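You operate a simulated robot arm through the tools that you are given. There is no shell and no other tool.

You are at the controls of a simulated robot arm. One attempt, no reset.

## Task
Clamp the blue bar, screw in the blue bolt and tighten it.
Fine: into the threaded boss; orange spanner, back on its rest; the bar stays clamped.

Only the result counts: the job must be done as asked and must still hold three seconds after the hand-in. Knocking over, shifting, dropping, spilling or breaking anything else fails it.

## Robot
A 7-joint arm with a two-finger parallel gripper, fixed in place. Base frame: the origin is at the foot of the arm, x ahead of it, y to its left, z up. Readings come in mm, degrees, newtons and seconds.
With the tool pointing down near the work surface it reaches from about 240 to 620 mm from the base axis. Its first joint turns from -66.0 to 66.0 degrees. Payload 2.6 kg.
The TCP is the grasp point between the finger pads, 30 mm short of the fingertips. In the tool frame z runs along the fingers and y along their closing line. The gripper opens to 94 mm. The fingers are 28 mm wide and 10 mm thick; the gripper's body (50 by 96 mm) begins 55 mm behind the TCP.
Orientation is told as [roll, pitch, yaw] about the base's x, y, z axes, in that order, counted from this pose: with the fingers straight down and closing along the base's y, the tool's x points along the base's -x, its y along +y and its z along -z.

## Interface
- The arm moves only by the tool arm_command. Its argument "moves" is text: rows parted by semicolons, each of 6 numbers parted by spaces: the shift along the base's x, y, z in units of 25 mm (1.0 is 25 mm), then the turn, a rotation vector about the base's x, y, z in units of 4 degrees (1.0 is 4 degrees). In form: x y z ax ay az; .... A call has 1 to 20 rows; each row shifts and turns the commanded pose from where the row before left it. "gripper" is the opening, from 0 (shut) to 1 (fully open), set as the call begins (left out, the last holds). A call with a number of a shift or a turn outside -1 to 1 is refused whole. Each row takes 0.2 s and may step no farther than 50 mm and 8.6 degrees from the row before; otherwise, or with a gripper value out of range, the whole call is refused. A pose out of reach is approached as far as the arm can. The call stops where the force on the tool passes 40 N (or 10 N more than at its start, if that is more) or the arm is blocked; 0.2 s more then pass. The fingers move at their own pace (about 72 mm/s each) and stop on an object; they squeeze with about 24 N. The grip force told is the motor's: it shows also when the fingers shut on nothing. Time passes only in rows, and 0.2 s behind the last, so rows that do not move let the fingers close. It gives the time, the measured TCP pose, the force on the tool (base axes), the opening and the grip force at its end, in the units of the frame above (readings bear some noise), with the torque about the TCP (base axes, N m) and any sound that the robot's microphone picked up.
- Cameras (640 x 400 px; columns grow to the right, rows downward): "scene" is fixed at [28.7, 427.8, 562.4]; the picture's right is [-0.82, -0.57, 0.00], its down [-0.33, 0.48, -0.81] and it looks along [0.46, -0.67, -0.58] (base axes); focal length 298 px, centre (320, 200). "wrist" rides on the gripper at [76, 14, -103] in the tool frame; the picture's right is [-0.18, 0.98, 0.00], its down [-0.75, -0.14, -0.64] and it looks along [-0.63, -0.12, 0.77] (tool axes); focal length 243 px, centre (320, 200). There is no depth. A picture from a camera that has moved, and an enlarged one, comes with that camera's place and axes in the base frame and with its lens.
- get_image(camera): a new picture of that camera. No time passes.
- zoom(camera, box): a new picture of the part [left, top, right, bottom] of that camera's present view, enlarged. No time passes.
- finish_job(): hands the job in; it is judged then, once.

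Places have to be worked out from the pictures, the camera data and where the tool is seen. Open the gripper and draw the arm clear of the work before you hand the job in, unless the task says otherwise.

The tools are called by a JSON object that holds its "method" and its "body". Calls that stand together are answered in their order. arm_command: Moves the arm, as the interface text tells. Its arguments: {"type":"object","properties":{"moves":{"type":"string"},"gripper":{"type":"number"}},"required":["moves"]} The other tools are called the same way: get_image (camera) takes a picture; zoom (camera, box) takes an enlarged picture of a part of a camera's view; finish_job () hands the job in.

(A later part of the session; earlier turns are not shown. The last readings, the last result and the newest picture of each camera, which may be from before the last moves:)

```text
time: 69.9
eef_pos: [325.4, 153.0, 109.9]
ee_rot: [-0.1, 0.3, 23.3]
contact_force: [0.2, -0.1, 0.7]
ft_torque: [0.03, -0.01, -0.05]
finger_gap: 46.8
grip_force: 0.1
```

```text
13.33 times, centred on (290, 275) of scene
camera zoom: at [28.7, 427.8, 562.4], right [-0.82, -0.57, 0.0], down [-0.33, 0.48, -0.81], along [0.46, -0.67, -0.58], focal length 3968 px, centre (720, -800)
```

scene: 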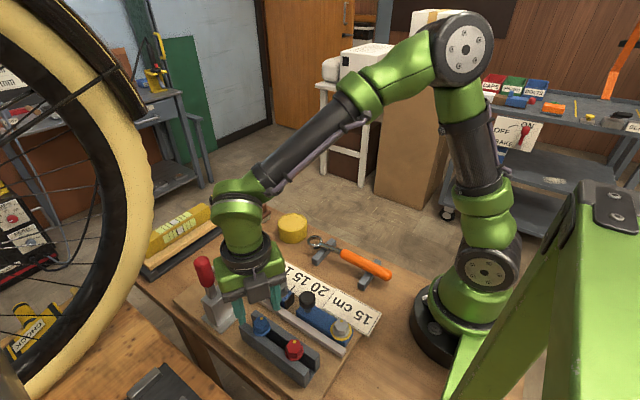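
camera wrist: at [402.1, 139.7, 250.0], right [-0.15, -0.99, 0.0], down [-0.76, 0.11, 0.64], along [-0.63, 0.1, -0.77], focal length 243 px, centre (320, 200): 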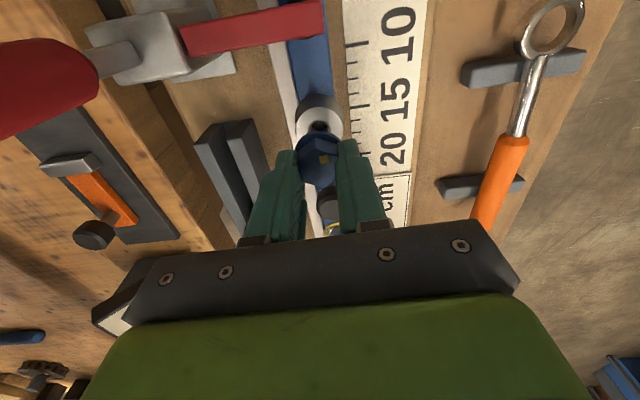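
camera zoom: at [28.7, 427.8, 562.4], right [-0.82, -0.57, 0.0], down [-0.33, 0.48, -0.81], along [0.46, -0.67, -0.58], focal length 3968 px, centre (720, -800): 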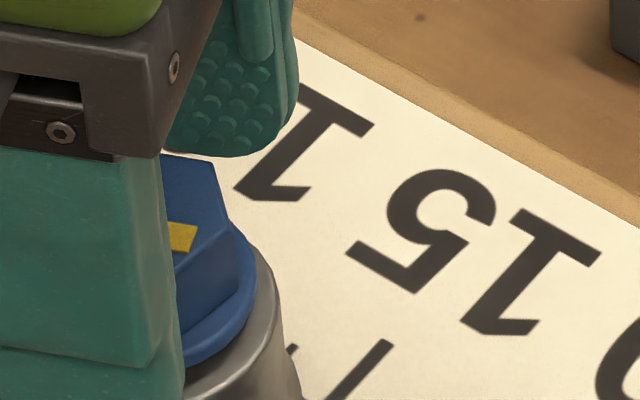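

Now the gripper is centred over the bolt: axis at (324.0,152.9), TCP (324.2,152.9), with the flange about 4 mm above the boss. I rewind the open gripper by 180° (three flats' worth) for a new stroke.

{"method": "arm_command", "body": {"moves": "0 0 0 0 0 1; 0 0 0 0 0 1; 0 0 0 0 0 1; 0 0 0 0 0 1; 0 0 0 0 0 1; 0 0 0 0 0 1; 0 0 0 0 0 1; 0 0 0 0 0 1; 0 0 0 0 0 1; 0 0 0 0 0 1; 0 0 0 0 0 1; 0 0 0 0 0 1; 0 0 0 0 0 1; 0 0 0 0 0 1; 0 0 0 0 0 1; 0 0 0 0 0 1; 0 0 0 0 0 1; 0 0 0 0 0 1; 0 0 0 0 0 1; 0 0 0 0 0 1"}}

{"method": "arm_command", "body": {"moves": "0 0 0 0 0 1; 0 0 0 0 0 1; 0 0 0 0 0 1; 0 0 0 0 0 1; 0 0 0 0 0 1; 0 0 0 0 0 1; 0 0 0 0 0 1; 0 0 0 0 0 1; 0 0 0 0 0 1; 0 0 0 0 0 1; 0 0 0 0 0 1; 0 0 0 0 0 1; 0 0 0 0 0 1; 0 0 0 0 0 1; 0 0 0 0 0 1; 0 0 0 0 0 1; 0 0 0 0 0 1; 0 0 0 0 0 1; 0 0 0 0 0 1; 0 0 0 0 0 1"}}

{"method": "arm_command", "body": {"moves": "0 0 0 0 0 1; 0 0 0 0 0 1; 0 0 0 0 0 1; 0 0 0 0 0 1; 0 0 0 0 0 1; 0 0 0 0 0 0"}}

{"method": "zoom", "body": {"camera": "wrist", "box": [240, 100, 400, 200]}}

```text
time: 74.1
eef_pos: [324.3, 152.4, 109.0]
ee_rot: [0.0, 0.3, 103.3]
contact_force: [1.1, 0.8, 0.5]
ft_torque: [0.01, 0.01, 0.0]
finger_gap: 47.0
grip_force: 0.0
```

```text
time: 78.3
eef_pos: [323.9, 151.4, 109.2]
ee_rot: [0.1, 0.4, -176.7]
contact_force: [-0.2, 0.1, 0.8]
ft_torque: [0.03, -0.01, 0.03]
finger_gap: 47.0
grip_force: 0.0
```

```text
time: 79.7
eef_pos: [325.4, 151.6, 108.7]
ee_rot: [0.0, 0.3, -156.8]
contact_force: [0.1, 1.0, 0.3]
ft_torque: [0.0, 0.03, -0.02]
finger_gap: 46.9
grip_force: 0.1
```

```text
4.00 times, centred on (320, 150) of wrist
camera zoom: at [399.0, 168.3, 212.2], right [0.22, -0.98, 0.0], down [-0.75, -0.17, 0.64], along [-0.62, -0.14, -0.77], focal length 970 px, centre (320, 400)
```

zoom: 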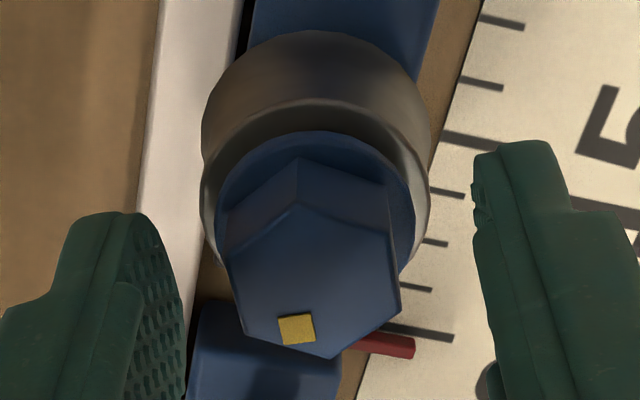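

Yaw 203° is reached and the head is aligned with the pads. By both views the bolt axis is ~0.5 mm to +y of the TCP and the flange top is at ~81.6, so I shift slightly, raise 2.5 mm and close.

{"method": "arm_command", "body": {"moves": "0 0.02 0.1 0 0 0; 0 0 0 0 0 0"}}

{"method": "arm_command", "body": {"moves": "0 0 0 0 0 0; 0 0 0 0 0 0; 0 0 0 0 0 0; 0 0 0 0 0 0", "gripper": 0}}

```text
time: 80.3
eef_pos: [324.9, 151.5, 111.4]
ee_rot: [0.0, 0.4, -156.8]
contact_force: [-0.3, 0.3, -0.1]
ft_torque: [-0.02, -0.03, -0.05]
finger_gap: 46.9
grip_force: 0.0
```

```text
time: 81.3
eef_pos: [324.7, 151.7, 112.7]
ee_rot: [-0.1, 0.2, -156.8]
contact_force: [-1.0, 1.9, 0.8]
ft_torque: [0.06, -0.01, -0.04]
finger_gap: 23.4
grip_force: 24.1
```

Well centred grip (under 2 N). I turn 40° clockwise with a slow feed and check the forces.

{"method": "arm_command", "body": {"moves": "0 0 -0.0015 0 0 -1; 0 0 -0.0015 0 0 -1; 0 0 -0.0015 0 0 -1; 0 0 -0.0015 0 0 -1; 0 0 -0.0015 0 0 -1; 0 0 -0.0015 0 0 -1; 0 0 -0.0015 0 0 -1; 0 0 -0.0015 0 0 -1; 0 0 -0.0015 0 0 -1; 0 0 -0.0015 0 0 -1; 0 0 0 0 0 0"}}

```text
time: 83.7
eef_pos: [324.8, 152.3, 111.4]
ee_rot: [-0.1, 0.4, 163.1]
contact_force: [-0.8, 5.5, -0.3]
ft_torque: [0.17, 0.07, -0.04]
finger_gap: 23.4
grip_force: 23.7
```

Forces stay near zero: a feed of ~3.4 mm per turn matches. I continue with longer strokes at that feed.

{"method": "arm_command", "body": {"moves": "0 0.01 -0.0015 0 0 -1; 0 0.01 -0.0015 0 0 -1; 0 0 -0.0015 0 0 -1; 0 0 -0.0015 0 0 -1; 0 0 -0.0015 0 0 -1; 0 0 -0.0015 0 0 -1; 0 0 -0.0015 0 0 -1; 0 0 -0.0015 0 0 -1; 0 0 -0.0015 0 0 -1; 0 0 -0.0015 0 0 -1; 0 0 -0.0015 0 0 -1; 0 0 -0.0015 0 0 -1; 0 0 -0.0015 0 0 -1; 0 0 -0.0015 0 0 -1; 0 0 -0.0015 0 0 -1; 0 0 -0.0015 0 0 -1; 0 0 -0.0015 0 0 -1; 0 0 -0.0015 0 0 -1; 0 0 -0.0015 0 0 -1; 0 0 -0.0015 0 0 -1"}}

{"method": "zoom", "body": {"camera": "scene", "box": [270, 260, 310, 290]}}

```text
time: 87.9
eef_pos: [323.5, 152.8, 112.8]
ee_rot: [0.0, 0.3, 83.2]
contact_force: [1.7, 1.8, -13.8]
ft_torque: [0.08, -0.04, 0.0]
finger_gap: 23.4
grip_force: 23.3
```

```text
13.33 times, centred on (290, 275) of scene
camera zoom: at [28.8, 427.8, 562.4], right [-0.82, -0.57, 0.0], down [-0.33, 0.48, -0.81], along [0.46, -0.67, -0.58], focal length 3968 px, centre (720, -800)
```

zoom: 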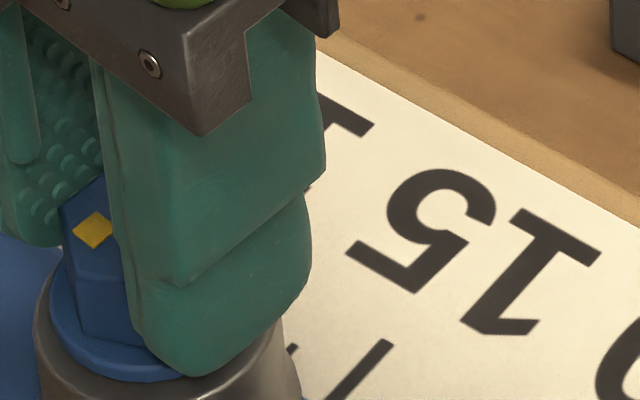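

The thread is now pulling down (-14 N), so I lower a bit to catch up and increase the feed.

{"method": "arm_command", "body": {"moves": "0 0 -0.012 0 0 0; 0 0 -0.012 0 0 0; 0 0 0 0 0 0"}}

{"method": "arm_command", "body": {"moves": "0 0 -0.0025 0 0 -1; 0 0 -0.0025 0 0 -1; 0 0 -0.0025 0 0 -1; 0 0 -0.0025 0 0 -1; 0 0 -0.0025 0 0 -1; 0 0 -0.0025 0 0 -1; 0 0 -0.0025 0 0 -1; 0 0 -0.0025 0 0 -1; 0 0 -0.0025 0 0 -1; 0 0 -0.0025 0 0 -1; 0 0 0 0 0 0"}}

```text
time: 88.7
eef_pos: [325.6, 152.7, 112.1]
ee_rot: [0.0, 0.3, 83.2]
contact_force: [-2.1, 0.7, -5.0]
ft_torque: [-0.02, 0.11, -0.02]
finger_gap: 23.3
grip_force: 23.5
```

```text
time: 91.1
eef_pos: [325.2, 152.5, 110.9]
ee_rot: [0.0, 0.2, 43.0]
contact_force: [-3.9, -2.6, 5.9]
ft_torque: [-0.04, 0.07, -0.02]
finger_gap: 23.3
grip_force: 23.6
```

Force is +6 N now; I turn another 40° without feed.

{"method": "arm_command", "body": {"moves": "0 0 0 0 0 -1; 0 0 0 0 0 -1; 0 0 0 0 0 -1; 0 0 0 0 0 -1; 0 0 0 0 0 -1; 0 0 0 0 0 -1; 0 0 0 0 0 -1; 0 0 0 0 0 -1; 0 0 0 0 0 -1; 0 0 0 0 0 -1; 0 0 0 0 0 0"}}

{"method": "zoom", "body": {"camera": "wrist", "box": [240, 100, 400, 200]}}

```text
time: 93.5
eef_pos: [324.3, 152.8, 110.6]
ee_rot: [0.0, 0.3, 3.1]
contact_force: [-1.0, -0.1, -1.7]
ft_torque: [0.09, 0.07, 0.18]
finger_gap: 25.3
grip_force: 24.5
```

```text
4.00 times, centred on (320, 150) of wrist
camera zoom: at [247.8, 162.6, 213.4], right [0.13, 0.99, 0.0], down [0.76, -0.1, 0.64], along [0.63, -0.08, -0.77], focal length 970 px, centre (320, 400)
```

zoom: 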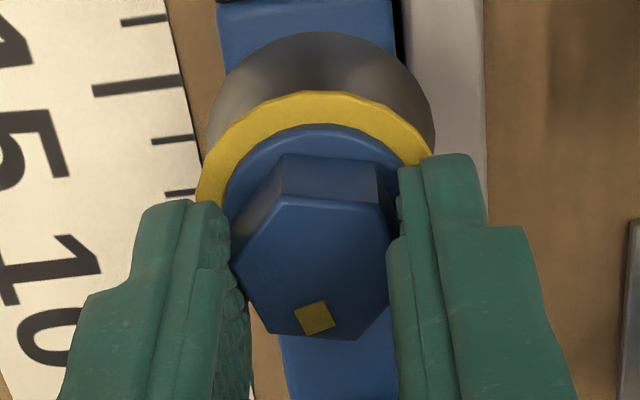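

A yellow ring has appeared under the flange and the fingers have started slipping on the hex (gap 25.3): the bolt is seated finger-tight. I open the gripper and look at it.

{"method": "arm_command", "body": {"moves": "0 0 0 0 0 0; 0 0 0 0 0 0; 0 0 0 0 0 0; 0 0 0.4 0 0 0; 0 0 0.8 0 0 0; 0 0 0.8 0 0 0; 0 0 0 0 0 0", "gripper": 0.6}}

{"method": "zoom", "body": {"camera": "wrist", "box": [240, 50, 400, 150]}}

{"method": "zoom", "body": {"camera": "scene", "box": [260, 250, 320, 300]}}

{"method": "get_image", "body": {"camera": "wrist"}}

```text
time: 95.1
eef_pos: [325.9, 153.0, 159.5]
ee_rot: [0.0, 0.3, 3.2]
contact_force: [-0.1, 0.5, 0.2]
ft_torque: [0.0, 0.0, 0.01]
finger_gap: 56.1
grip_force: 0.1
```

```text
4.00 times, centred on (320, 100) of wrist
camera zoom: at [248.3, 162.8, 263.2], right [0.13, 0.99, 0.0], down [0.76, -0.1, 0.64], along [0.63, -0.08, -0.77], focal length 970 px, centre (320, 600)
```

zoom: 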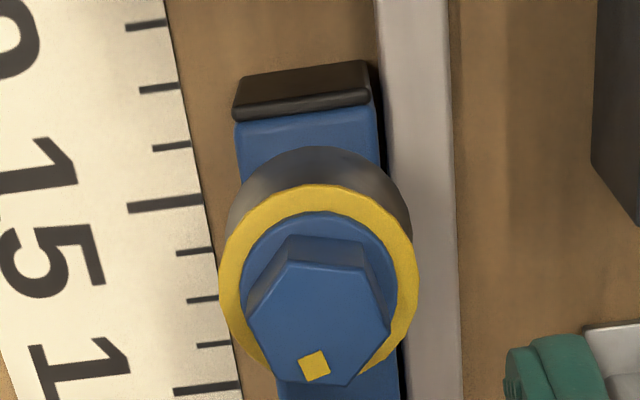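

```text
8.00 times, centred on (290, 275) of scene
camera zoom: at [28.7, 427.8, 562.4], right [-0.82, -0.57, 0.0], down [-0.33, 0.48, -0.81], along [0.46, -0.67, -0.58], focal length 2380 px, centre (560, -400)
```

zoom: 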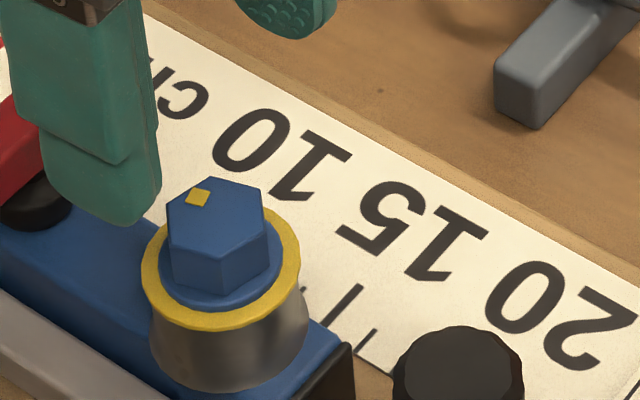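

```text
taken
camera wrist: at [248.3, 162.8, 263.2], right [0.13, 0.99, 0.0], down [0.76, -0.1, 0.64], along [0.63, -0.08, -0.77], focal length 243 px, centre (320, 200)
```

wrist: 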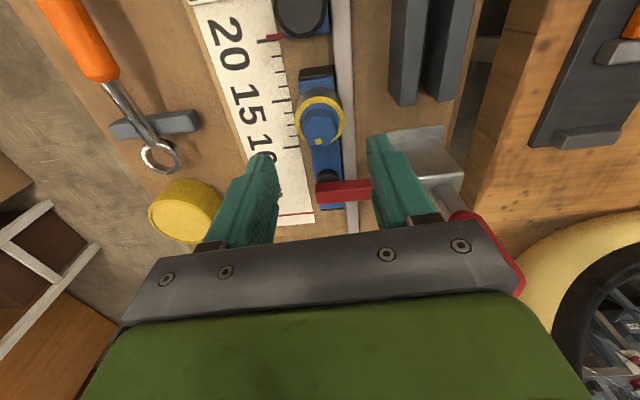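

The bolt is seated: axis ≈ (324.8,152.8), head top z≈89, hex corners at about 17.7°+60k in the base frame. Next comes the spanner, so I rise and move over it for a close look.

{"method": "arm_command", "body": {"moves": "0 0 1 0 0 0; 0 0 1 0 0 0; -0.2 -0.9 0 0 0 -0.4; -0.2 -0.9 0 0 0 -0.4; -0.2 -0.9 0 0 0 0; -0.2 -0.9 0 0 0 0; -0.2 -0.9 0 0 0 0; -0.2 -0.9 0 0 0 0; -0.2 -0.9 0 0 0 0; -0.2 -0.9 0 0 0 0; 0 0 0 0 0 0", "gripper": 0.7}}

{"method": "get_image", "body": {"camera": "wrist"}}

{"method": "get_image", "body": {"camera": "scene"}}

```text
time: 97.5
eef_pos: [285.4, -26.3, 209.5]
ee_rot: [0.0, 0.3, 0.0]
contact_force: [-0.6, -0.1, -0.6]
ft_torque: [0.01, -0.03, 0.01]
finger_gap: 65.8
grip_force: 0.1
```

```text
taken
camera wrist: at [208.8, -14.2, 312.8], right [0.18, 0.98, 0.0], down [0.76, -0.14, 0.64], along [0.63, -0.12, -0.77], focal length 243 px, centre (320, 200)
```

wrist: 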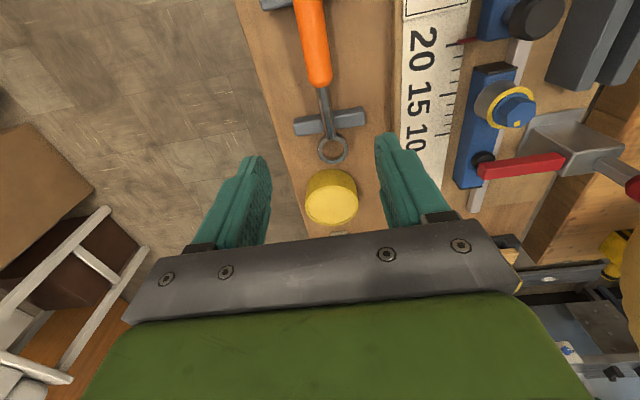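

```text
taken
```

scene: 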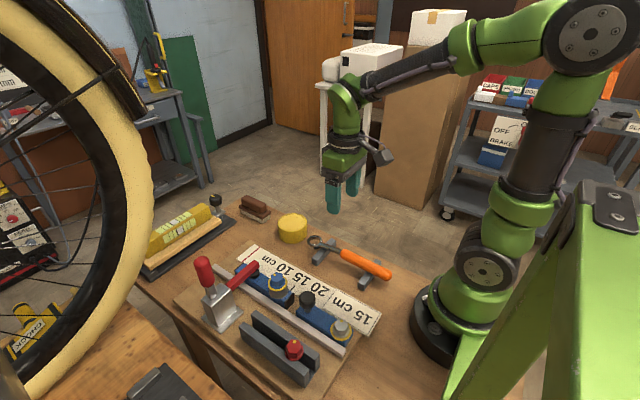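

{"method": "zoom", "body": {"camera": "wrist", "box": [260, 80, 400, 180]}}

{"method": "zoom", "body": {"camera": "wrist", "box": [240, 0, 400, 100]}}

{"method": "zoom", "body": {"camera": "scene", "box": [295, 220, 400, 300]}}

```text
4.00 times, centred on (330, 130) of wrist
camera zoom: at [208.8, -14.2, 312.8], right [0.18, 0.98, 0.0], down [0.76, -0.14, 0.64], along [0.63, -0.12, -0.77], focal length 970 px, centre (280, 480)
```

zoom: 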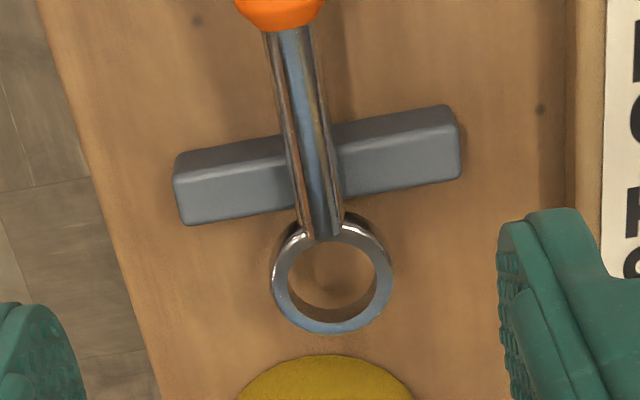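

```text
4.00 times, centred on (320, 50) of wrist
camera zoom: at [208.8, -14.2, 312.8], right [0.18, 0.98, 0.0], down [0.76, -0.14, 0.64], along [0.63, -0.12, -0.77], focal length 970 px, centre (320, 800)
```

zoom: 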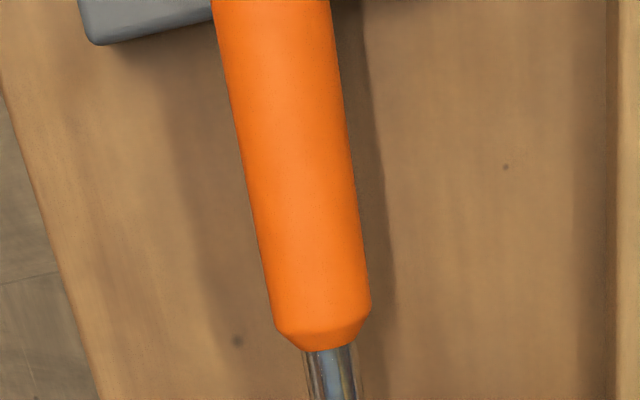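

```text
5.00 times, centred on (348, 260) of scene
camera zoom: at [28.7, 427.8, 562.4], right [-0.82, -0.57, 0.0], down [-0.33, 0.48, -0.81], along [0.46, -0.67, -0.58], focal length 1488 px, centre (182, -100)
```

zoom: 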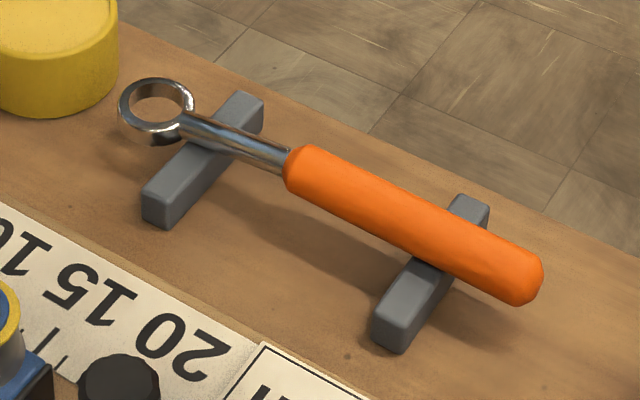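

The spanner lies along x at y≈-26 with its ring near (358,-26) and the orange grip from x≈280 back to ≈155, resting on two blocks at x≈331 and ≈203. I move lower and back for a closer look at the ring before gripping.

{"method": "arm_command", "body": {"moves": "-0.5 0 -1 0 0 0; -0.5 0 -1 0 0 0; -0.4 0 -1 0 0 0; 0 0 -0.6 0 0 0; 0 0 0 0 0 0"}}

{"method": "get_image", "body": {"camera": "wrist"}}

{"method": "zoom", "body": {"camera": "wrist", "box": [270, 120, 390, 220]}}

{"method": "zoom", "body": {"camera": "scene", "box": [290, 200, 410, 300]}}

```text
time: 98.7
eef_pos: [249.7, -24.9, 119.3]
ee_rot: [0.0, 0.3, 0.1]
contact_force: [0.2, 0.2, 0.6]
ft_torque: [0.01, 0.01, 0.01]
finger_gap: 65.9
grip_force: 0.1
```

```text
taken
camera wrist: at [173.4, -11.9, 222.6], right [0.18, 0.98, 0.0], down [0.76, -0.14, 0.64], along [0.63, -0.12, -0.77], focal length 243 px, centre (320, 200)
```

wrist: 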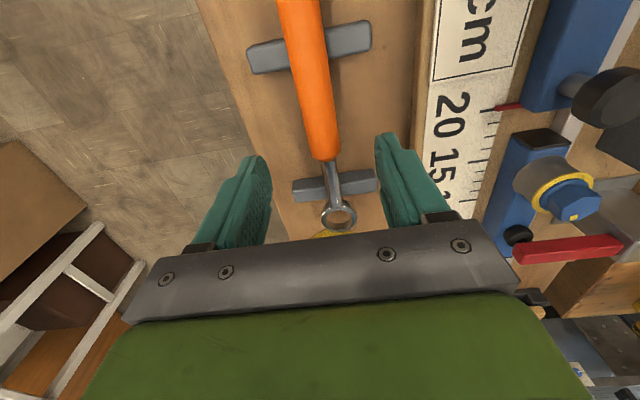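

```text
4.00 times, centred on (330, 170) of wrist
camera zoom: at [173.4, -11.9, 222.6], right [0.18, 0.98, 0.0], down [0.76, -0.14, 0.64], along [0.63, -0.12, -0.77], focal length 970 px, centre (280, 320)
```

zoom: 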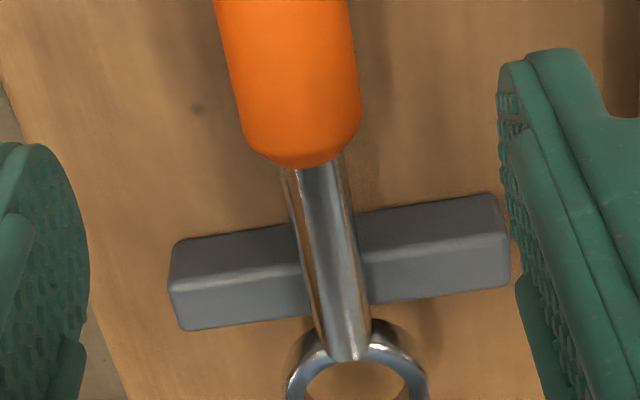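

```text
4.00 times, centred on (350, 250) of scene
camera zoom: at [28.7, 427.8, 562.4], right [-0.82, -0.57, 0.0], down [-0.33, 0.48, -0.81], along [0.46, -0.67, -0.58], focal length 1190 px, centre (200, 0)
```

zoom: 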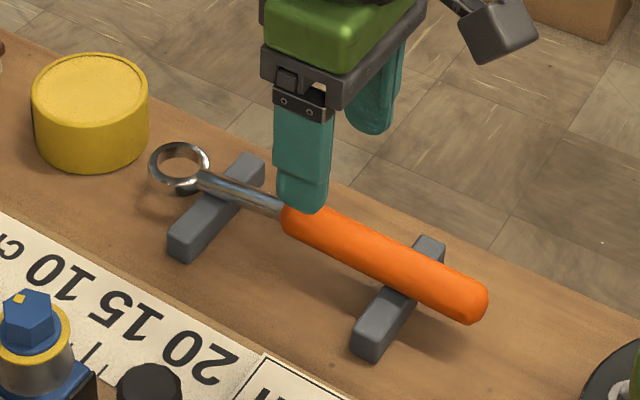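

Using two heights I get the table at z≈0, the grip axis at z≈34 and tilted ~3° nose-down (rests of equal height under a 26 mm grip and 13 mm shaft). I descend to TCP (245,-26,40) around the orange grip.

{"method": "arm_command", "body": {"moves": "-0.09 0 -0.8 0 0 0; -0.09 0 -0.8 0 0 0; 0 0 -0.8 0 0 0; 0 0 -0.5 0 0 0; 0 0 -0.28 0 0 0; 0 0 0 0 0 0", "gripper": 0.55}}

{"method": "get_image", "body": {"camera": "wrist"}}

{"method": "zoom", "body": {"camera": "scene", "box": [290, 200, 410, 300]}}

```text
time: 100.1
eef_pos: [246.0, -27.0, 40.4]
ee_rot: [0.0, 0.3, 0.1]
contact_force: [1.4, 0.1, 0.2]
ft_torque: [-0.06, 0.02, -0.02]
finger_gap: 51.7
grip_force: 0.0
```

```text
taken
camera wrist: at [169.3, -13.1, 143.7], right [0.18, 0.98, 0.0], down [0.76, -0.14, 0.64], along [0.63, -0.12, -0.77], focal length 243 px, centre (320, 200)
```

wrist: 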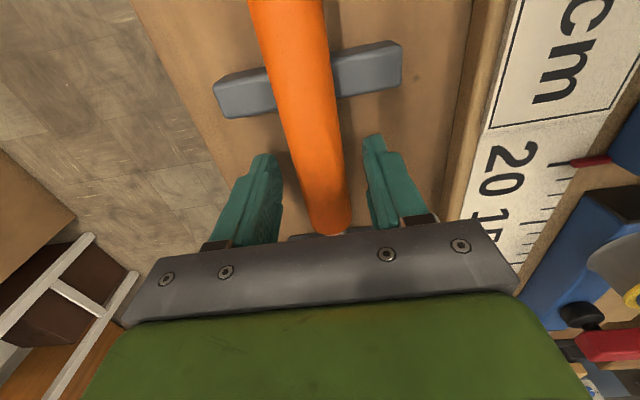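

```text
4.00 times, centred on (350, 250) of scene
camera zoom: at [28.7, 427.8, 562.4], right [-0.82, -0.57, 0.0], down [-0.33, 0.48, -0.81], along [0.46, -0.67, -0.58], focal length 1190 px, centre (200, 0)
```

zoom: 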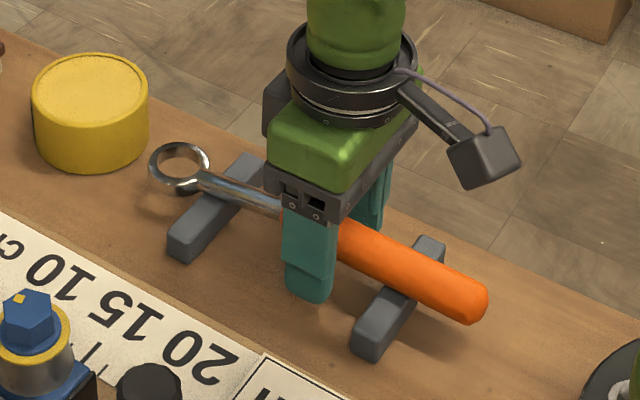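

The orange grip is between the fingers, clear of table and rests. I close on it; I note this grasp pose (≈245.3,-26.5,40.4, yaw 0) for putting it back.

{"method": "arm_command", "body": {"moves": "0 0 0 0 0 0; 0 0 0 0 0 0; 0 0 0 0 0 0; 0 0 0 0 0 0", "gripper": 0}}

{"method": "get_image", "body": {"camera": "wrist"}}

```text
time: 101.1
eef_pos: [245.5, -28.8, 40.1]
ee_rot: [0.0, 0.4, 0.0]
contact_force: [0.5, 0.1, 0.6]
ft_torque: [-0.01, -0.03, -0.01]
finger_gap: 29.3
grip_force: 24.3
```

```text
taken
camera wrist: at [169.3, -13.1, 143.8], right [0.18, 0.98, 0.0], down [0.76, -0.14, 0.64], along [0.63, -0.12, -0.77], focal length 243 px, centre (320, 200)
```

wrist: 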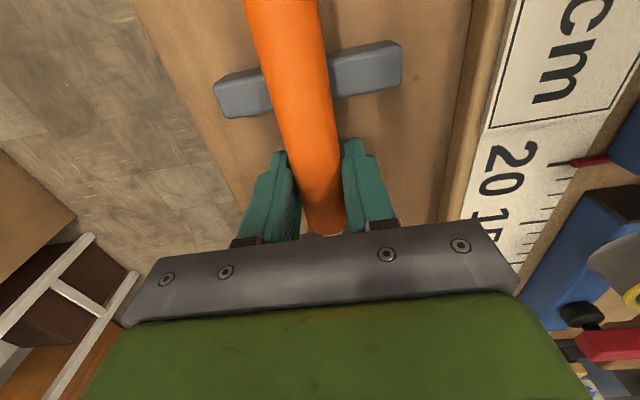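

Gripped firmly (29.3 mm, balanced). I lift slowly and check that the spanner hangs steadily.

{"method": "arm_command", "body": {"moves": "0 0 0.1 0 0 0; 0 0 0.2 0 0 0; 0 0 0.3 0 0 0; 0 0 0.4 0 0 0; 0 0 0.5 0 0 0; 0 0 0.5 0 0 0; 0 0 0.5 0 0 0; 0 0 0.5 0 0 0; 0 0 0.4 0 0 0; 0 0 0.2 0 0 0; 0 0 0 0 0 0"}}

{"method": "get_image", "body": {"camera": "wrist"}}

{"method": "zoom", "body": {"camera": "scene", "box": [270, 180, 420, 290]}}

```text
time: 103.5
eef_pos: [244.9, -27.7, 130.4]
ee_rot: [-0.1, 0.4, 0.0]
contact_force: [0.1, -0.3, -1.7]
ft_torque: [-0.01, -0.01, 0.04]
finger_gap: 29.0
grip_force: 24.3
```

```text
taken
camera wrist: at [168.9, -12.9, 233.1], right [0.18, 0.98, 0.0], down [0.76, -0.14, 0.64], along [0.63, -0.12, -0.77], focal length 243 px, centre (320, 200)
```

wrist: 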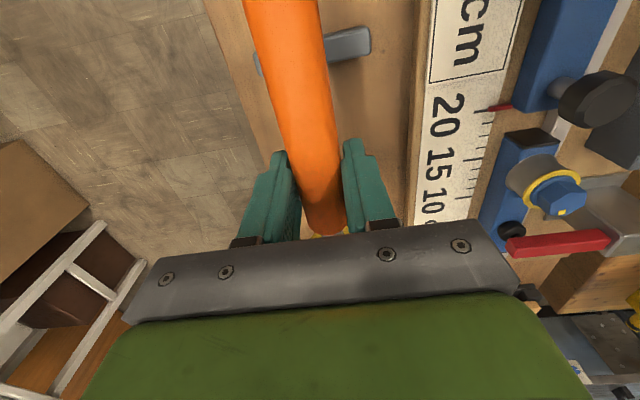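

```text
3.64 times, centred on (345, 235) of scene
camera zoom: at [28.7, 427.8, 562.4], right [-0.82, -0.57, 0.0], down [-0.33, 0.48, -0.81], along [0.46, -0.67, -0.58], focal length 1082 px, centre (229, 73)
```

zoom: 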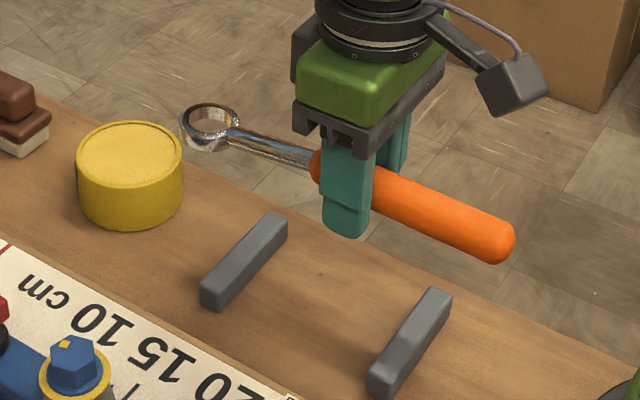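

The spanner lifts cleanly, its ring ~114.5 mm ahead of the TCP. I level it by about 3°, raise a bit and swing it round so that the ring comes over the bolt with the grip pointing toward (+x,-y), leaving a long clockwise sweep over free space.

{"method": "arm_command", "body": {"moves": "0 0 0.4 0 -0.8 0; 0 0 0.4 0 0 0; 0.19 0.117 0 0 0 1; 0.19 0.117 0 0 0 1; 0.19 0.117 0 0 0 1; 0.19 0.117 0 0 0 1; 0.19 0.117 0 0 0 1; 0.19 0.117 0 0 0 1; 0.19 0.117 0 0 0 1; 0.19 0.117 0 0 0 1; 0.19 0.117 0 0 0 1; 0.19 0.117 0 0 0 1; 0.19 0.117 0 0 0 1; 0.19 0.117 0 0 0 1; 0.19 0.117 0 0 0 1; 0.19 0.117 0 0 0 1; 0.19 0.117 0 0 0 1; 0.19 0.117 0 0 0 1; 0.19 0.117 0 0 0 1; 0.19 0.117 0 0 0 1"}}

{"method": "arm_command", "body": {"moves": "0.19 0.117 0 0 0 1; 0.19 0.117 0 0 0 1; 0.19 0.117 0 0 0 1; 0.19 0.117 0 0 0 1; 0.19 0.117 0 0 0 1; 0.19 0.117 0 0 0 1; 0.19 0.117 0 0 0 1; 0.19 0.117 0 0 0 1; 0.19 0.117 0 0 0 1; 0.19 0.117 0 0 0 1; 0.19 0.117 0 0 0 1; 0.19 0.117 0 0 0 1; 0.19 0.117 0 0 0 1; 0.19 0.117 0 0 0 1; 0.19 0.117 0 0 0 1; 0.17 0.09 0 0 0 0.75; 0 0 0 0 0 0"}}

{"method": "get_image", "body": {"camera": "scene"}}

{"method": "zoom", "body": {"camera": "scene", "box": [220, 220, 340, 320]}}

```text
time: 107.7
eef_pos: [332.3, 24.7, 150.8]
ee_rot: [0.1, -3.0, 72.2]
contact_force: [-0.2, -0.1, -2.3]
ft_torque: [0.02, 0.01, 0.02]
finger_gap: 29.1
grip_force: 23.6
```

```text
time: 111.3
eef_pos: [407.8, 70.3, 150.8]
ee_rot: [0.0, -2.9, 135.1]
contact_force: [0.7, -0.4, -2.3]
ft_torque: [-0.02, 0.0, 0.01]
finger_gap: 29.4
grip_force: 23.8
```

```text
taken
```

scene: 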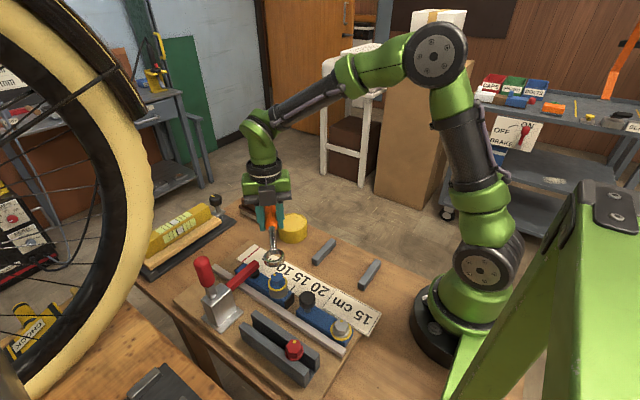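

```text
4.00 times, centred on (280, 270) of scene
camera zoom: at [28.7, 427.8, 562.4], right [-0.82, -0.57, 0.0], down [-0.33, 0.48, -0.81], along [0.46, -0.67, -0.58], focal length 1190 px, centre (480, -80)
```

zoom: 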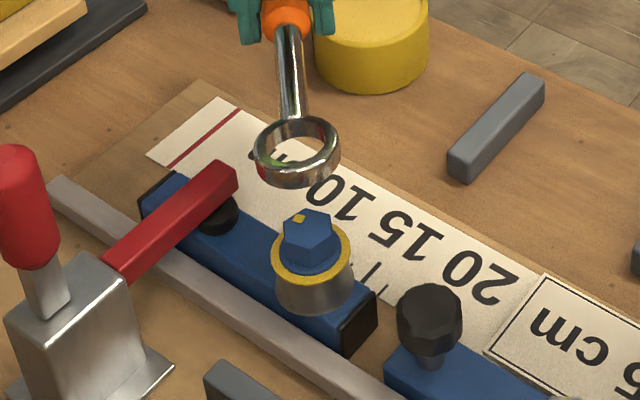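

The ring is very nearly over the bolt: predicted image position for perfect alignment is (298,149) against an observed centre of about (297,152). I lower most of the way and re-check.

{"method": "arm_command", "body": {"moves": "0 0 -0.4 0 0 0; 0 0 -0.5 0 0 0; 0 0 -0.4 0 0 0; 0 0 -0.3 0 0 0; 0 0 0 0 0 0"}}

{"method": "zoom", "body": {"camera": "scene", "box": [260, 245, 310, 290]}}

```text
time: 112.5
eef_pos: [409.1, 70.1, 110.7]
ee_rot: [0.0, -2.9, 135.1]
contact_force: [0.5, -0.1, -2.3]
ft_torque: [-0.01, 0.01, 0.03]
finger_gap: 29.2
grip_force: 24.3
```

```text
8.89 times, centred on (285, 268) of scene
camera zoom: at [28.7, 427.8, 562.4], right [-0.82, -0.57, 0.0], down [-0.33, 0.48, -0.81], along [0.46, -0.67, -0.58], focal length 2645 px, centre (631, -400)
```

zoom: 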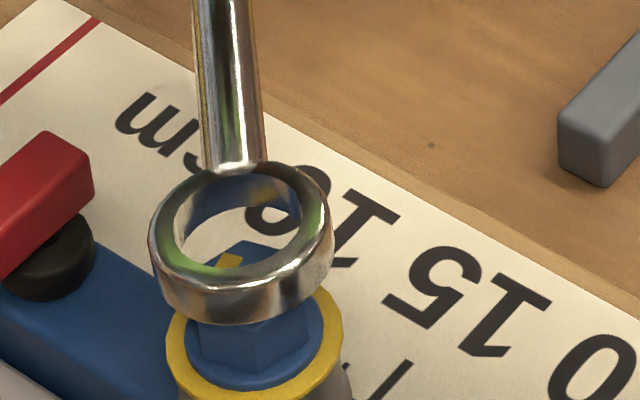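

The ring (≈40 mm outside, 13 mm tall) hovers about 8 mm over the head, roughly 1 mm too far +x. I correct by -1 mm in x and lower 5 mm.

{"method": "arm_command", "body": {"moves": "-0.04 0.008 -0.1 0 0 0; 0 0 -0.1 0 0 0; 0 0 0 0 0 0"}}

{"method": "zoom", "body": {"camera": "scene", "box": [268, 255, 304, 289]}}

```text
time: 113.3
eef_pos: [407.2, 71.8, 105.6]
ee_rot: [-0.1, -2.9, 134.9]
contact_force: [0.7, 0.4, -3.1]
ft_torque: [-0.01, 0.04, -0.03]
finger_gap: 29.0
grip_force: 23.8
```

```text
11.76 times, centred on (286, 272) of scene
camera zoom: at [28.7, 427.8, 562.4], right [-0.82, -0.57, 0.0], down [-0.33, 0.48, -0.81], along [0.46, -0.67, -0.58], focal length 3501 px, centre (720, -647)
```

zoom: 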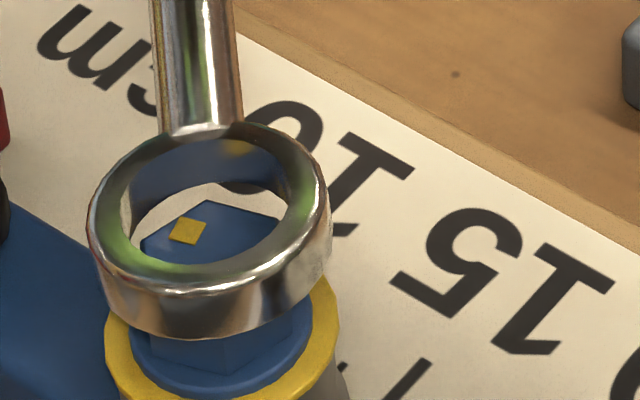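

Measured against the head, the ring is aligned to within about half a millimetre, its bottom ~2–3 mm above the head top. I lower gently in 1 mm rows.

{"method": "arm_command", "body": {"moves": "0 0 -0.04 0 0 0; 0 0 -0.04 0 0 0; 0 0 -0.04 0 0 0; 0 0 -0.04 0 0 0; 0 0 -0.04 0 0 0; 0 0 0 0 0 0"}}

{"method": "zoom", "body": {"camera": "scene", "box": [268, 255, 304, 289]}}

```text
time: 114.7
eef_pos: [407.1, 71.6, 99.6]
ee_rot: [0.1, -2.9, 135.0]
contact_force: [5.4, -1.6, 3.8]
ft_torque: [0.53, 0.45, -0.32]
finger_gap: 29.2
grip_force: 23.7
```

```text
11.76 times, centred on (286, 272) of scene
camera zoom: at [28.7, 427.8, 562.4], right [-0.82, -0.57, 0.0], down [-0.33, 0.48, -0.81], along [0.46, -0.67, -0.58], focal length 3501 px, centre (720, -647)
```

zoom: 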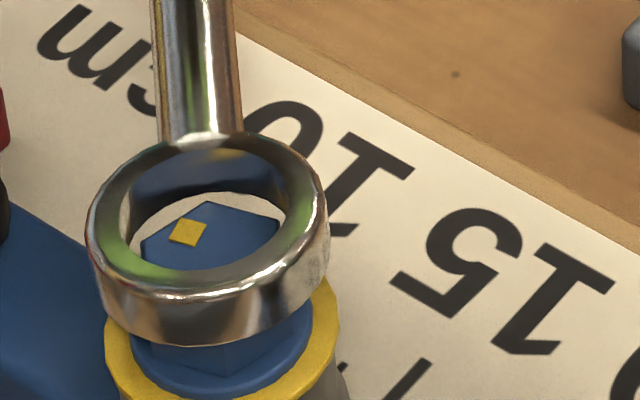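

Contact: about 6 N at the ring, which now rests on the head top without dropping over it. I zoom in further to see the clearance between ring bore and hex corners.

{"method": "zoom", "body": {"camera": "scene", "box": [264, 262, 290, 288]}}

{"method": "get_image", "body": {"camera": "wrist"}}

```text
15.38 times, centred on (277, 275) of scene
camera zoom: at [28.7, 427.8, 562.4], right [-0.82, -0.57, 0.0], down [-0.33, 0.48, -0.81], along [0.46, -0.67, -0.58], focal length 4578 px, centre (982, -954)
```

zoom: 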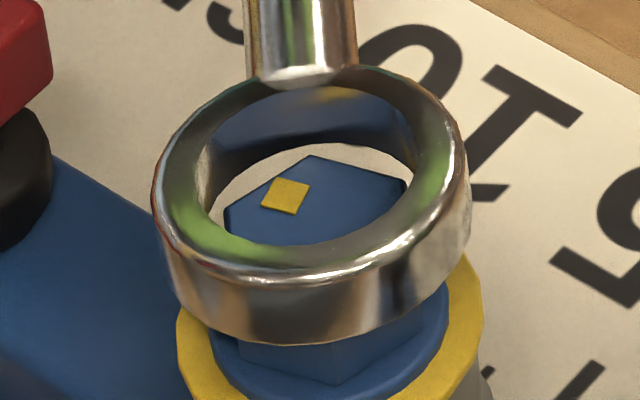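

```text
taken
camera wrist: at [453.3, 2.8, 198.8], right [-0.83, -0.56, 0.01], down [-0.41, 0.61, 0.68], along [-0.39, 0.56, -0.73], focal length 243 px, centre (320, 200)
```

wrist: 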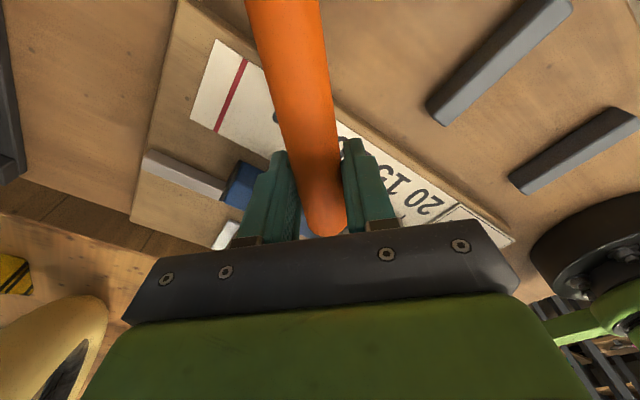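

The bore looks round and just larger than the hex corners. The sideways reaction (+5.4,-1.6 N) says the head pushes the ring toward +x, so I nudge it that way in small steps and watch for it to drop.

{"method": "arm_command", "body": {"moves": "0.024 -0.008 0 0 0 0; 0 0 0 0 0 0; 0 0 0 0 0 0"}}

{"method": "arm_command", "body": {"moves": "0.024 -0.008 0 0 0 0; 0 0 0 0 0 0; 0 0 0 0 0 0"}}

{"method": "zoom", "body": {"camera": "scene", "box": [264, 262, 290, 288]}}

```text
time: 115.5
eef_pos: [407.2, 71.5, 100.0]
ee_rot: [0.0, -2.9, 134.9]
contact_force: [0.9, -0.7, 2.3]
ft_torque: [0.38, 0.32, -0.1]
finger_gap: 29.7
grip_force: 23.9
```

```text
time: 116.3
eef_pos: [408.7, 70.7, 98.9]
ee_rot: [0.0, -2.9, 135.0]
contact_force: [0.0, -0.5, -2.3]
ft_torque: [0.01, 0.01, -0.01]
finger_gap: 29.0
grip_force: 24.5
```

```text
15.38 times, centred on (277, 275) of scene
camera zoom: at [28.7, 427.8, 562.4], right [-0.82, -0.57, 0.0], down [-0.33, 0.48, -0.81], along [0.46, -0.67, -0.58], focal length 4578 px, centre (982, -954)
```

zoom: 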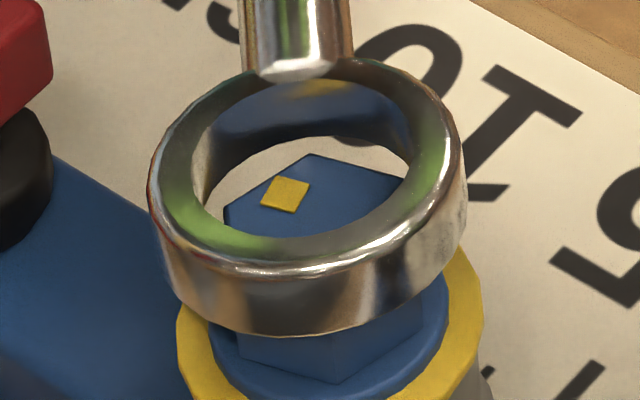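

The reaction vanished completely: the ring has slipped over the head's corners and hangs free. I lower it further down the hex in 1 mm rows.

{"method": "arm_command", "body": {"moves": "0 0 -0.04 0 0 0; 0 0 -0.04 0 0 0; 0 0 -0.04 0 0 0; 0 0 0 0 0 0"}}

{"method": "zoom", "body": {"camera": "scene", "box": [264, 262, 290, 288]}}

```text
time: 117.3
eef_pos: [408.6, 70.6, 97.5]
ee_rot: [0.0, -2.9, 134.9]
contact_force: [2.4, -2.0, 3.8]
ft_torque: [0.45, 0.53, 0.03]
finger_gap: 29.3
grip_force: 24.1
```

```text
15.38 times, centred on (277, 275) of scene
camera zoom: at [28.7, 427.8, 562.4], right [-0.82, -0.57, 0.0], down [-0.33, 0.48, -0.81], along [0.46, -0.67, -0.58], focal length 4578 px, centre (982, -954)
```

zoom: 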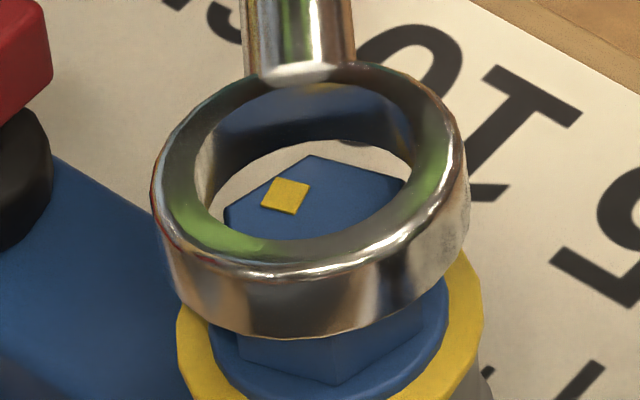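

Contact again 1–2 mm lower with a reaction along (+x,-y): I keep nudging that way to let it settle down the head.

{"method": "arm_command", "body": {"moves": "0.016 -0.014 0 0 0 0; 0 0 0 0 0 0; 0 0 0 0 0 0"}}

{"method": "arm_command", "body": {"moves": "0.016 -0.014 0 0 0 0; 0 0 0 0 0 0; 0 0 0 0 0 0"}}

```text
time: 118.1
eef_pos: [408.3, 70.5, 97.2]
ee_rot: [0.0, -3.0, 135.0]
contact_force: [-1.6, 0.4, 2.1]
ft_torque: [0.35, 0.41, 0.01]
finger_gap: 29.0
grip_force: 24.4
```

```text
time: 118.9
eef_pos: [408.9, 70.1, 98.0]
ee_rot: [-0.1, -2.9, 135.0]
contact_force: [0.1, 0.4, -0.7]
ft_torque: [0.2, 0.19, -0.01]
finger_gap: 29.1
grip_force: 24.1
```

Contact keeps easing as I move along that direction. I check the picture again to compare ring and hex.

{"method": "zoom", "body": {"camera": "scene", "box": [264, 262, 290, 288]}}

```text
15.38 times, centred on (277, 275) of scene
camera zoom: at [28.7, 427.8, 562.4], right [-0.82, -0.57, 0.0], down [-0.33, 0.48, -0.81], along [0.46, -0.67, -0.58], focal length 4578 px, centre (982, -954)
```

zoom: 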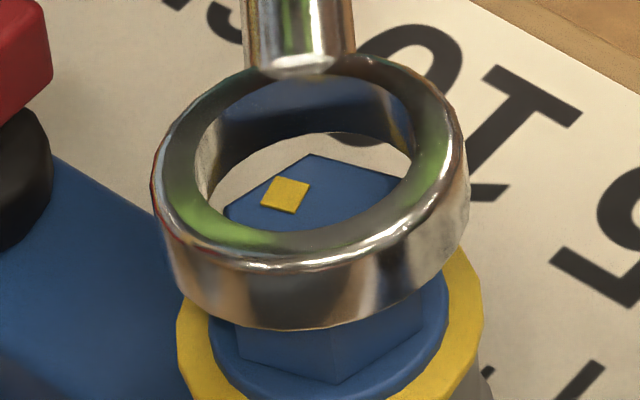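

The contact force may just be relaxing as the grip creeps, with the ring still sitting on top of the head. I lift it clear by 12 mm to measure ring and hex properly.

{"method": "arm_command", "body": {"moves": "0 0 0.16 0 0 0; 0 0 0.16 0 0 0; 0 0 0.16 0 0 0; 0 0 0.16 0 0 0; 0 0 0 0 0 0"}}

{"method": "zoom", "body": {"camera": "scene", "box": [257, 245, 297, 285]}}

{"method": "zoom", "body": {"camera": "scene", "box": [220, 170, 340, 290]}}

```text
time: 120.1
eef_pos: [409.8, 69.9, 114.5]
ee_rot: [0.0, -2.9, 134.9]
contact_force: [0.0, -0.4, -2.9]
ft_torque: [0.03, -0.01, -0.01]
finger_gap: 29.1
grip_force: 23.6
```

```text
10.00 times, centred on (277, 265) of scene
camera zoom: at [28.7, 427.8, 562.4], right [-0.82, -0.57, 0.0], down [-0.33, 0.48, -0.81], along [0.46, -0.67, -0.58], focal length 2976 px, centre (750, -450)
```

zoom: 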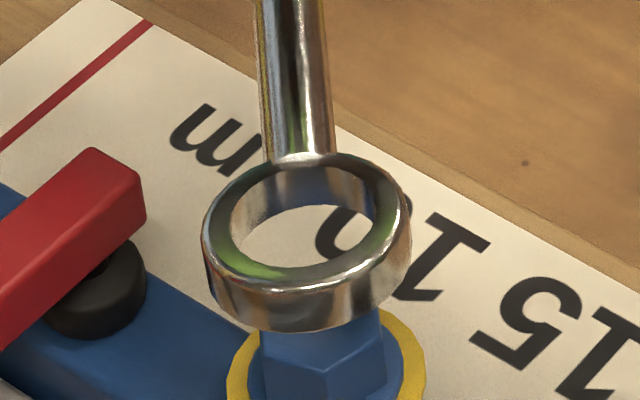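

```text
3.33 times, centred on (280, 230) of scene
camera zoom: at [28.7, 427.8, 562.4], right [-0.82, -0.57, 0.0], down [-0.33, 0.48, -0.81], along [0.46, -0.67, -0.58], focal length 992 px, centre (453, 100)
```

zoom: 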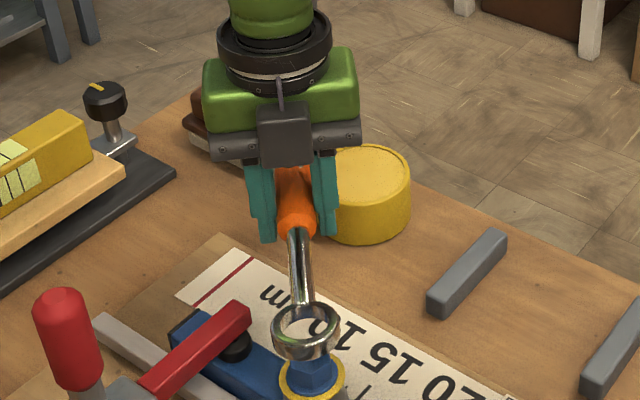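

The ring looks tilted nose-up now. I zoom in tightly on the ring's rim to measure its tilt.

{"method": "zoom", "body": {"camera": "scene", "box": [274, 257, 302, 281]}}

{"method": "zoom", "body": {"camera": "scene", "box": [262, 225, 302, 285]}}

```text
16.00 times, centred on (288, 269) of scene
camera zoom: at [28.7, 427.8, 562.4], right [-0.82, -0.57, 0.0], down [-0.33, 0.48, -0.81], along [0.46, -0.67, -0.58], focal length 4761 px, centre (832, -904)
```

zoom: 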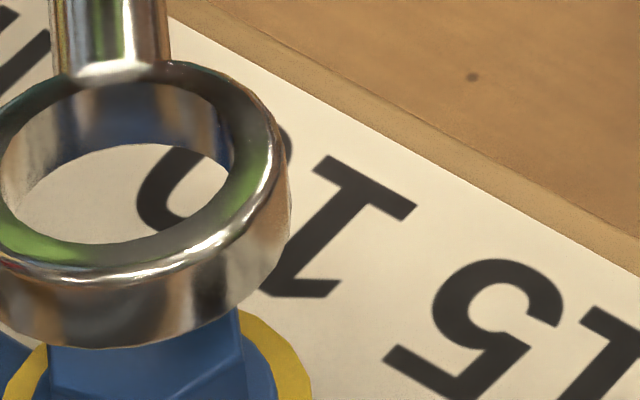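

```text
6.67 times, centred on (282, 255) of scene
camera zoom: at [28.7, 427.8, 562.4], right [-0.82, -0.57, 0.0], down [-0.33, 0.48, -0.81], along [0.46, -0.67, -0.58], focal length 1984 px, centre (573, -167)
```

zoom: 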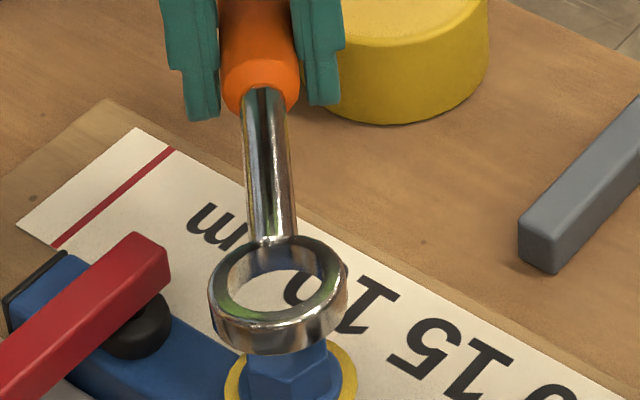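

I re-centre the zoom on the ring.

{"method": "zoom", "body": {"camera": "scene", "box": [258, 254.5, 298, 279.5]}}

```text
16.00 times, centred on (278, 267) of scene
camera zoom: at [28.7, 427.8, 562.4], right [-0.82, -0.57, 0.0], down [-0.33, 0.48, -0.81], along [0.46, -0.67, -0.58], focal length 4761 px, centre (992, -872)
```

zoom: 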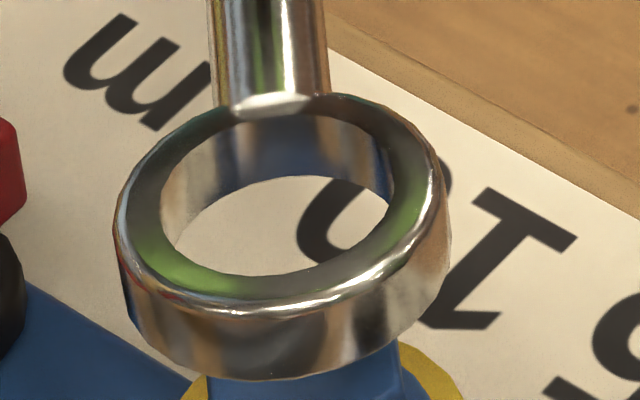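

The ring is about 3° nose-up after sitting on the head. I draw the spanner back along its own line by ~40 mm so I can measure the bolt head and the ring separately in clean views.

{"method": "arm_command", "body": {"moves": "0.4 -0.4 0.1 0 0 0; 0.4 -0.4 0.1 0 0 0; 0.4 -0.4 0 0 0 0; 0 0 0 0 0 0"}}

{"method": "zoom", "body": {"camera": "scene", "box": [258, 264.5, 298, 289.5]}}

{"method": "zoom", "body": {"camera": "scene", "box": [257, 237, 297, 262]}}

```text
time: 121.1
eef_pos: [439.3, 40.2, 119.5]
ee_rot: [0.0, -2.9, 134.9]
contact_force: [-0.1, -0.5, -1.7]
ft_torque: [0.0, 0.01, 0.01]
finger_gap: 29.1
grip_force: 23.4
```

```text
16.00 times, centred on (278, 277) of scene
camera zoom: at [28.7, 427.8, 562.4], right [-0.82, -0.57, 0.0], down [-0.33, 0.48, -0.81], along [0.46, -0.67, -0.58], focal length 4761 px, centre (992, -1032)
```

zoom: 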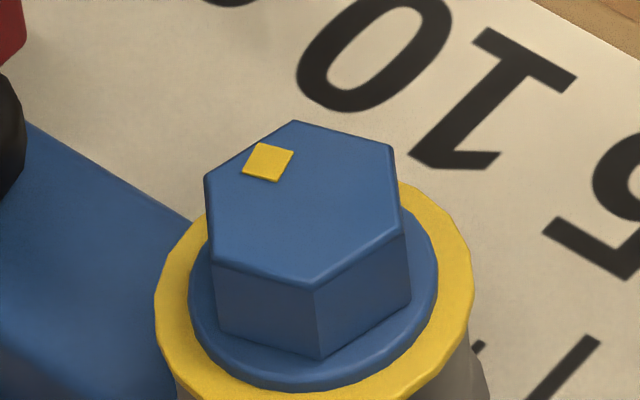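

```text
16.00 times, centred on (277, 250) of scene
camera zoom: at [28.7, 427.8, 562.4], right [-0.82, -0.57, 0.0], down [-0.33, 0.48, -0.81], along [0.46, -0.67, -0.58], focal length 4761 px, centre (1008, -592)
```

zoom: 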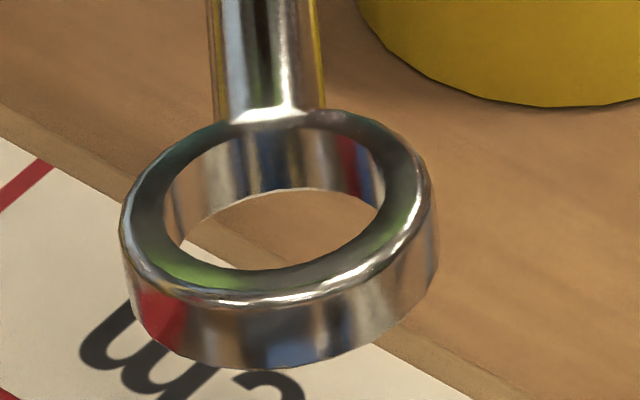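

The clean views give the head-top centre and ring; the ring must move about (-32.9,+32.6) mm from here to be concentric. I zoom closer on the ring rim to determine its tilt.

{"method": "zoom", "body": {"camera": "scene", "box": [264, 242, 288, 257]}}

{"method": "zoom", "body": {"camera": "scene", "box": [262, 205, 302, 255]}}

```text
16.00 times, centred on (276, 250) of scene
camera zoom: at [28.7, 427.8, 562.4], right [-0.82, -0.57, 0.0], down [-0.33, 0.48, -0.81], along [0.46, -0.67, -0.58], focal length 4761 px, centre (1024, -592)
```

zoom: 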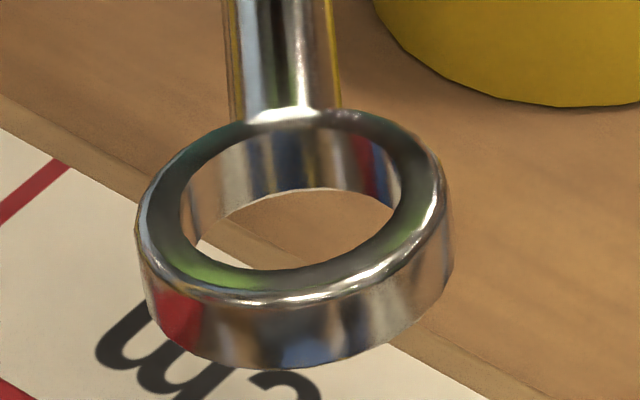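

```text
8.00 times, centred on (282, 230) of scene
camera zoom: at [28.7, 427.8, 562.4], right [-0.82, -0.57, 0.0], down [-0.33, 0.48, -0.81], along [0.46, -0.67, -0.58], focal length 2380 px, centre (624, -40)
```

zoom: 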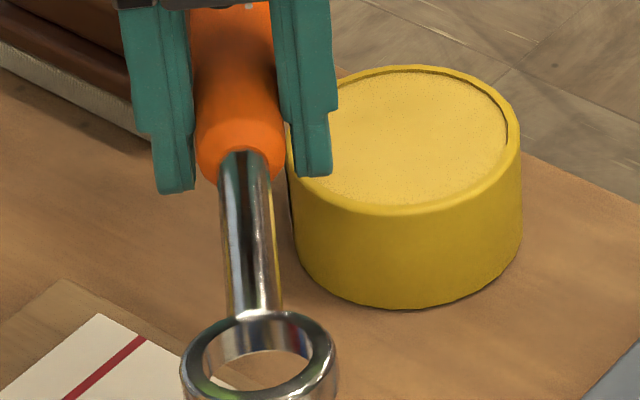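

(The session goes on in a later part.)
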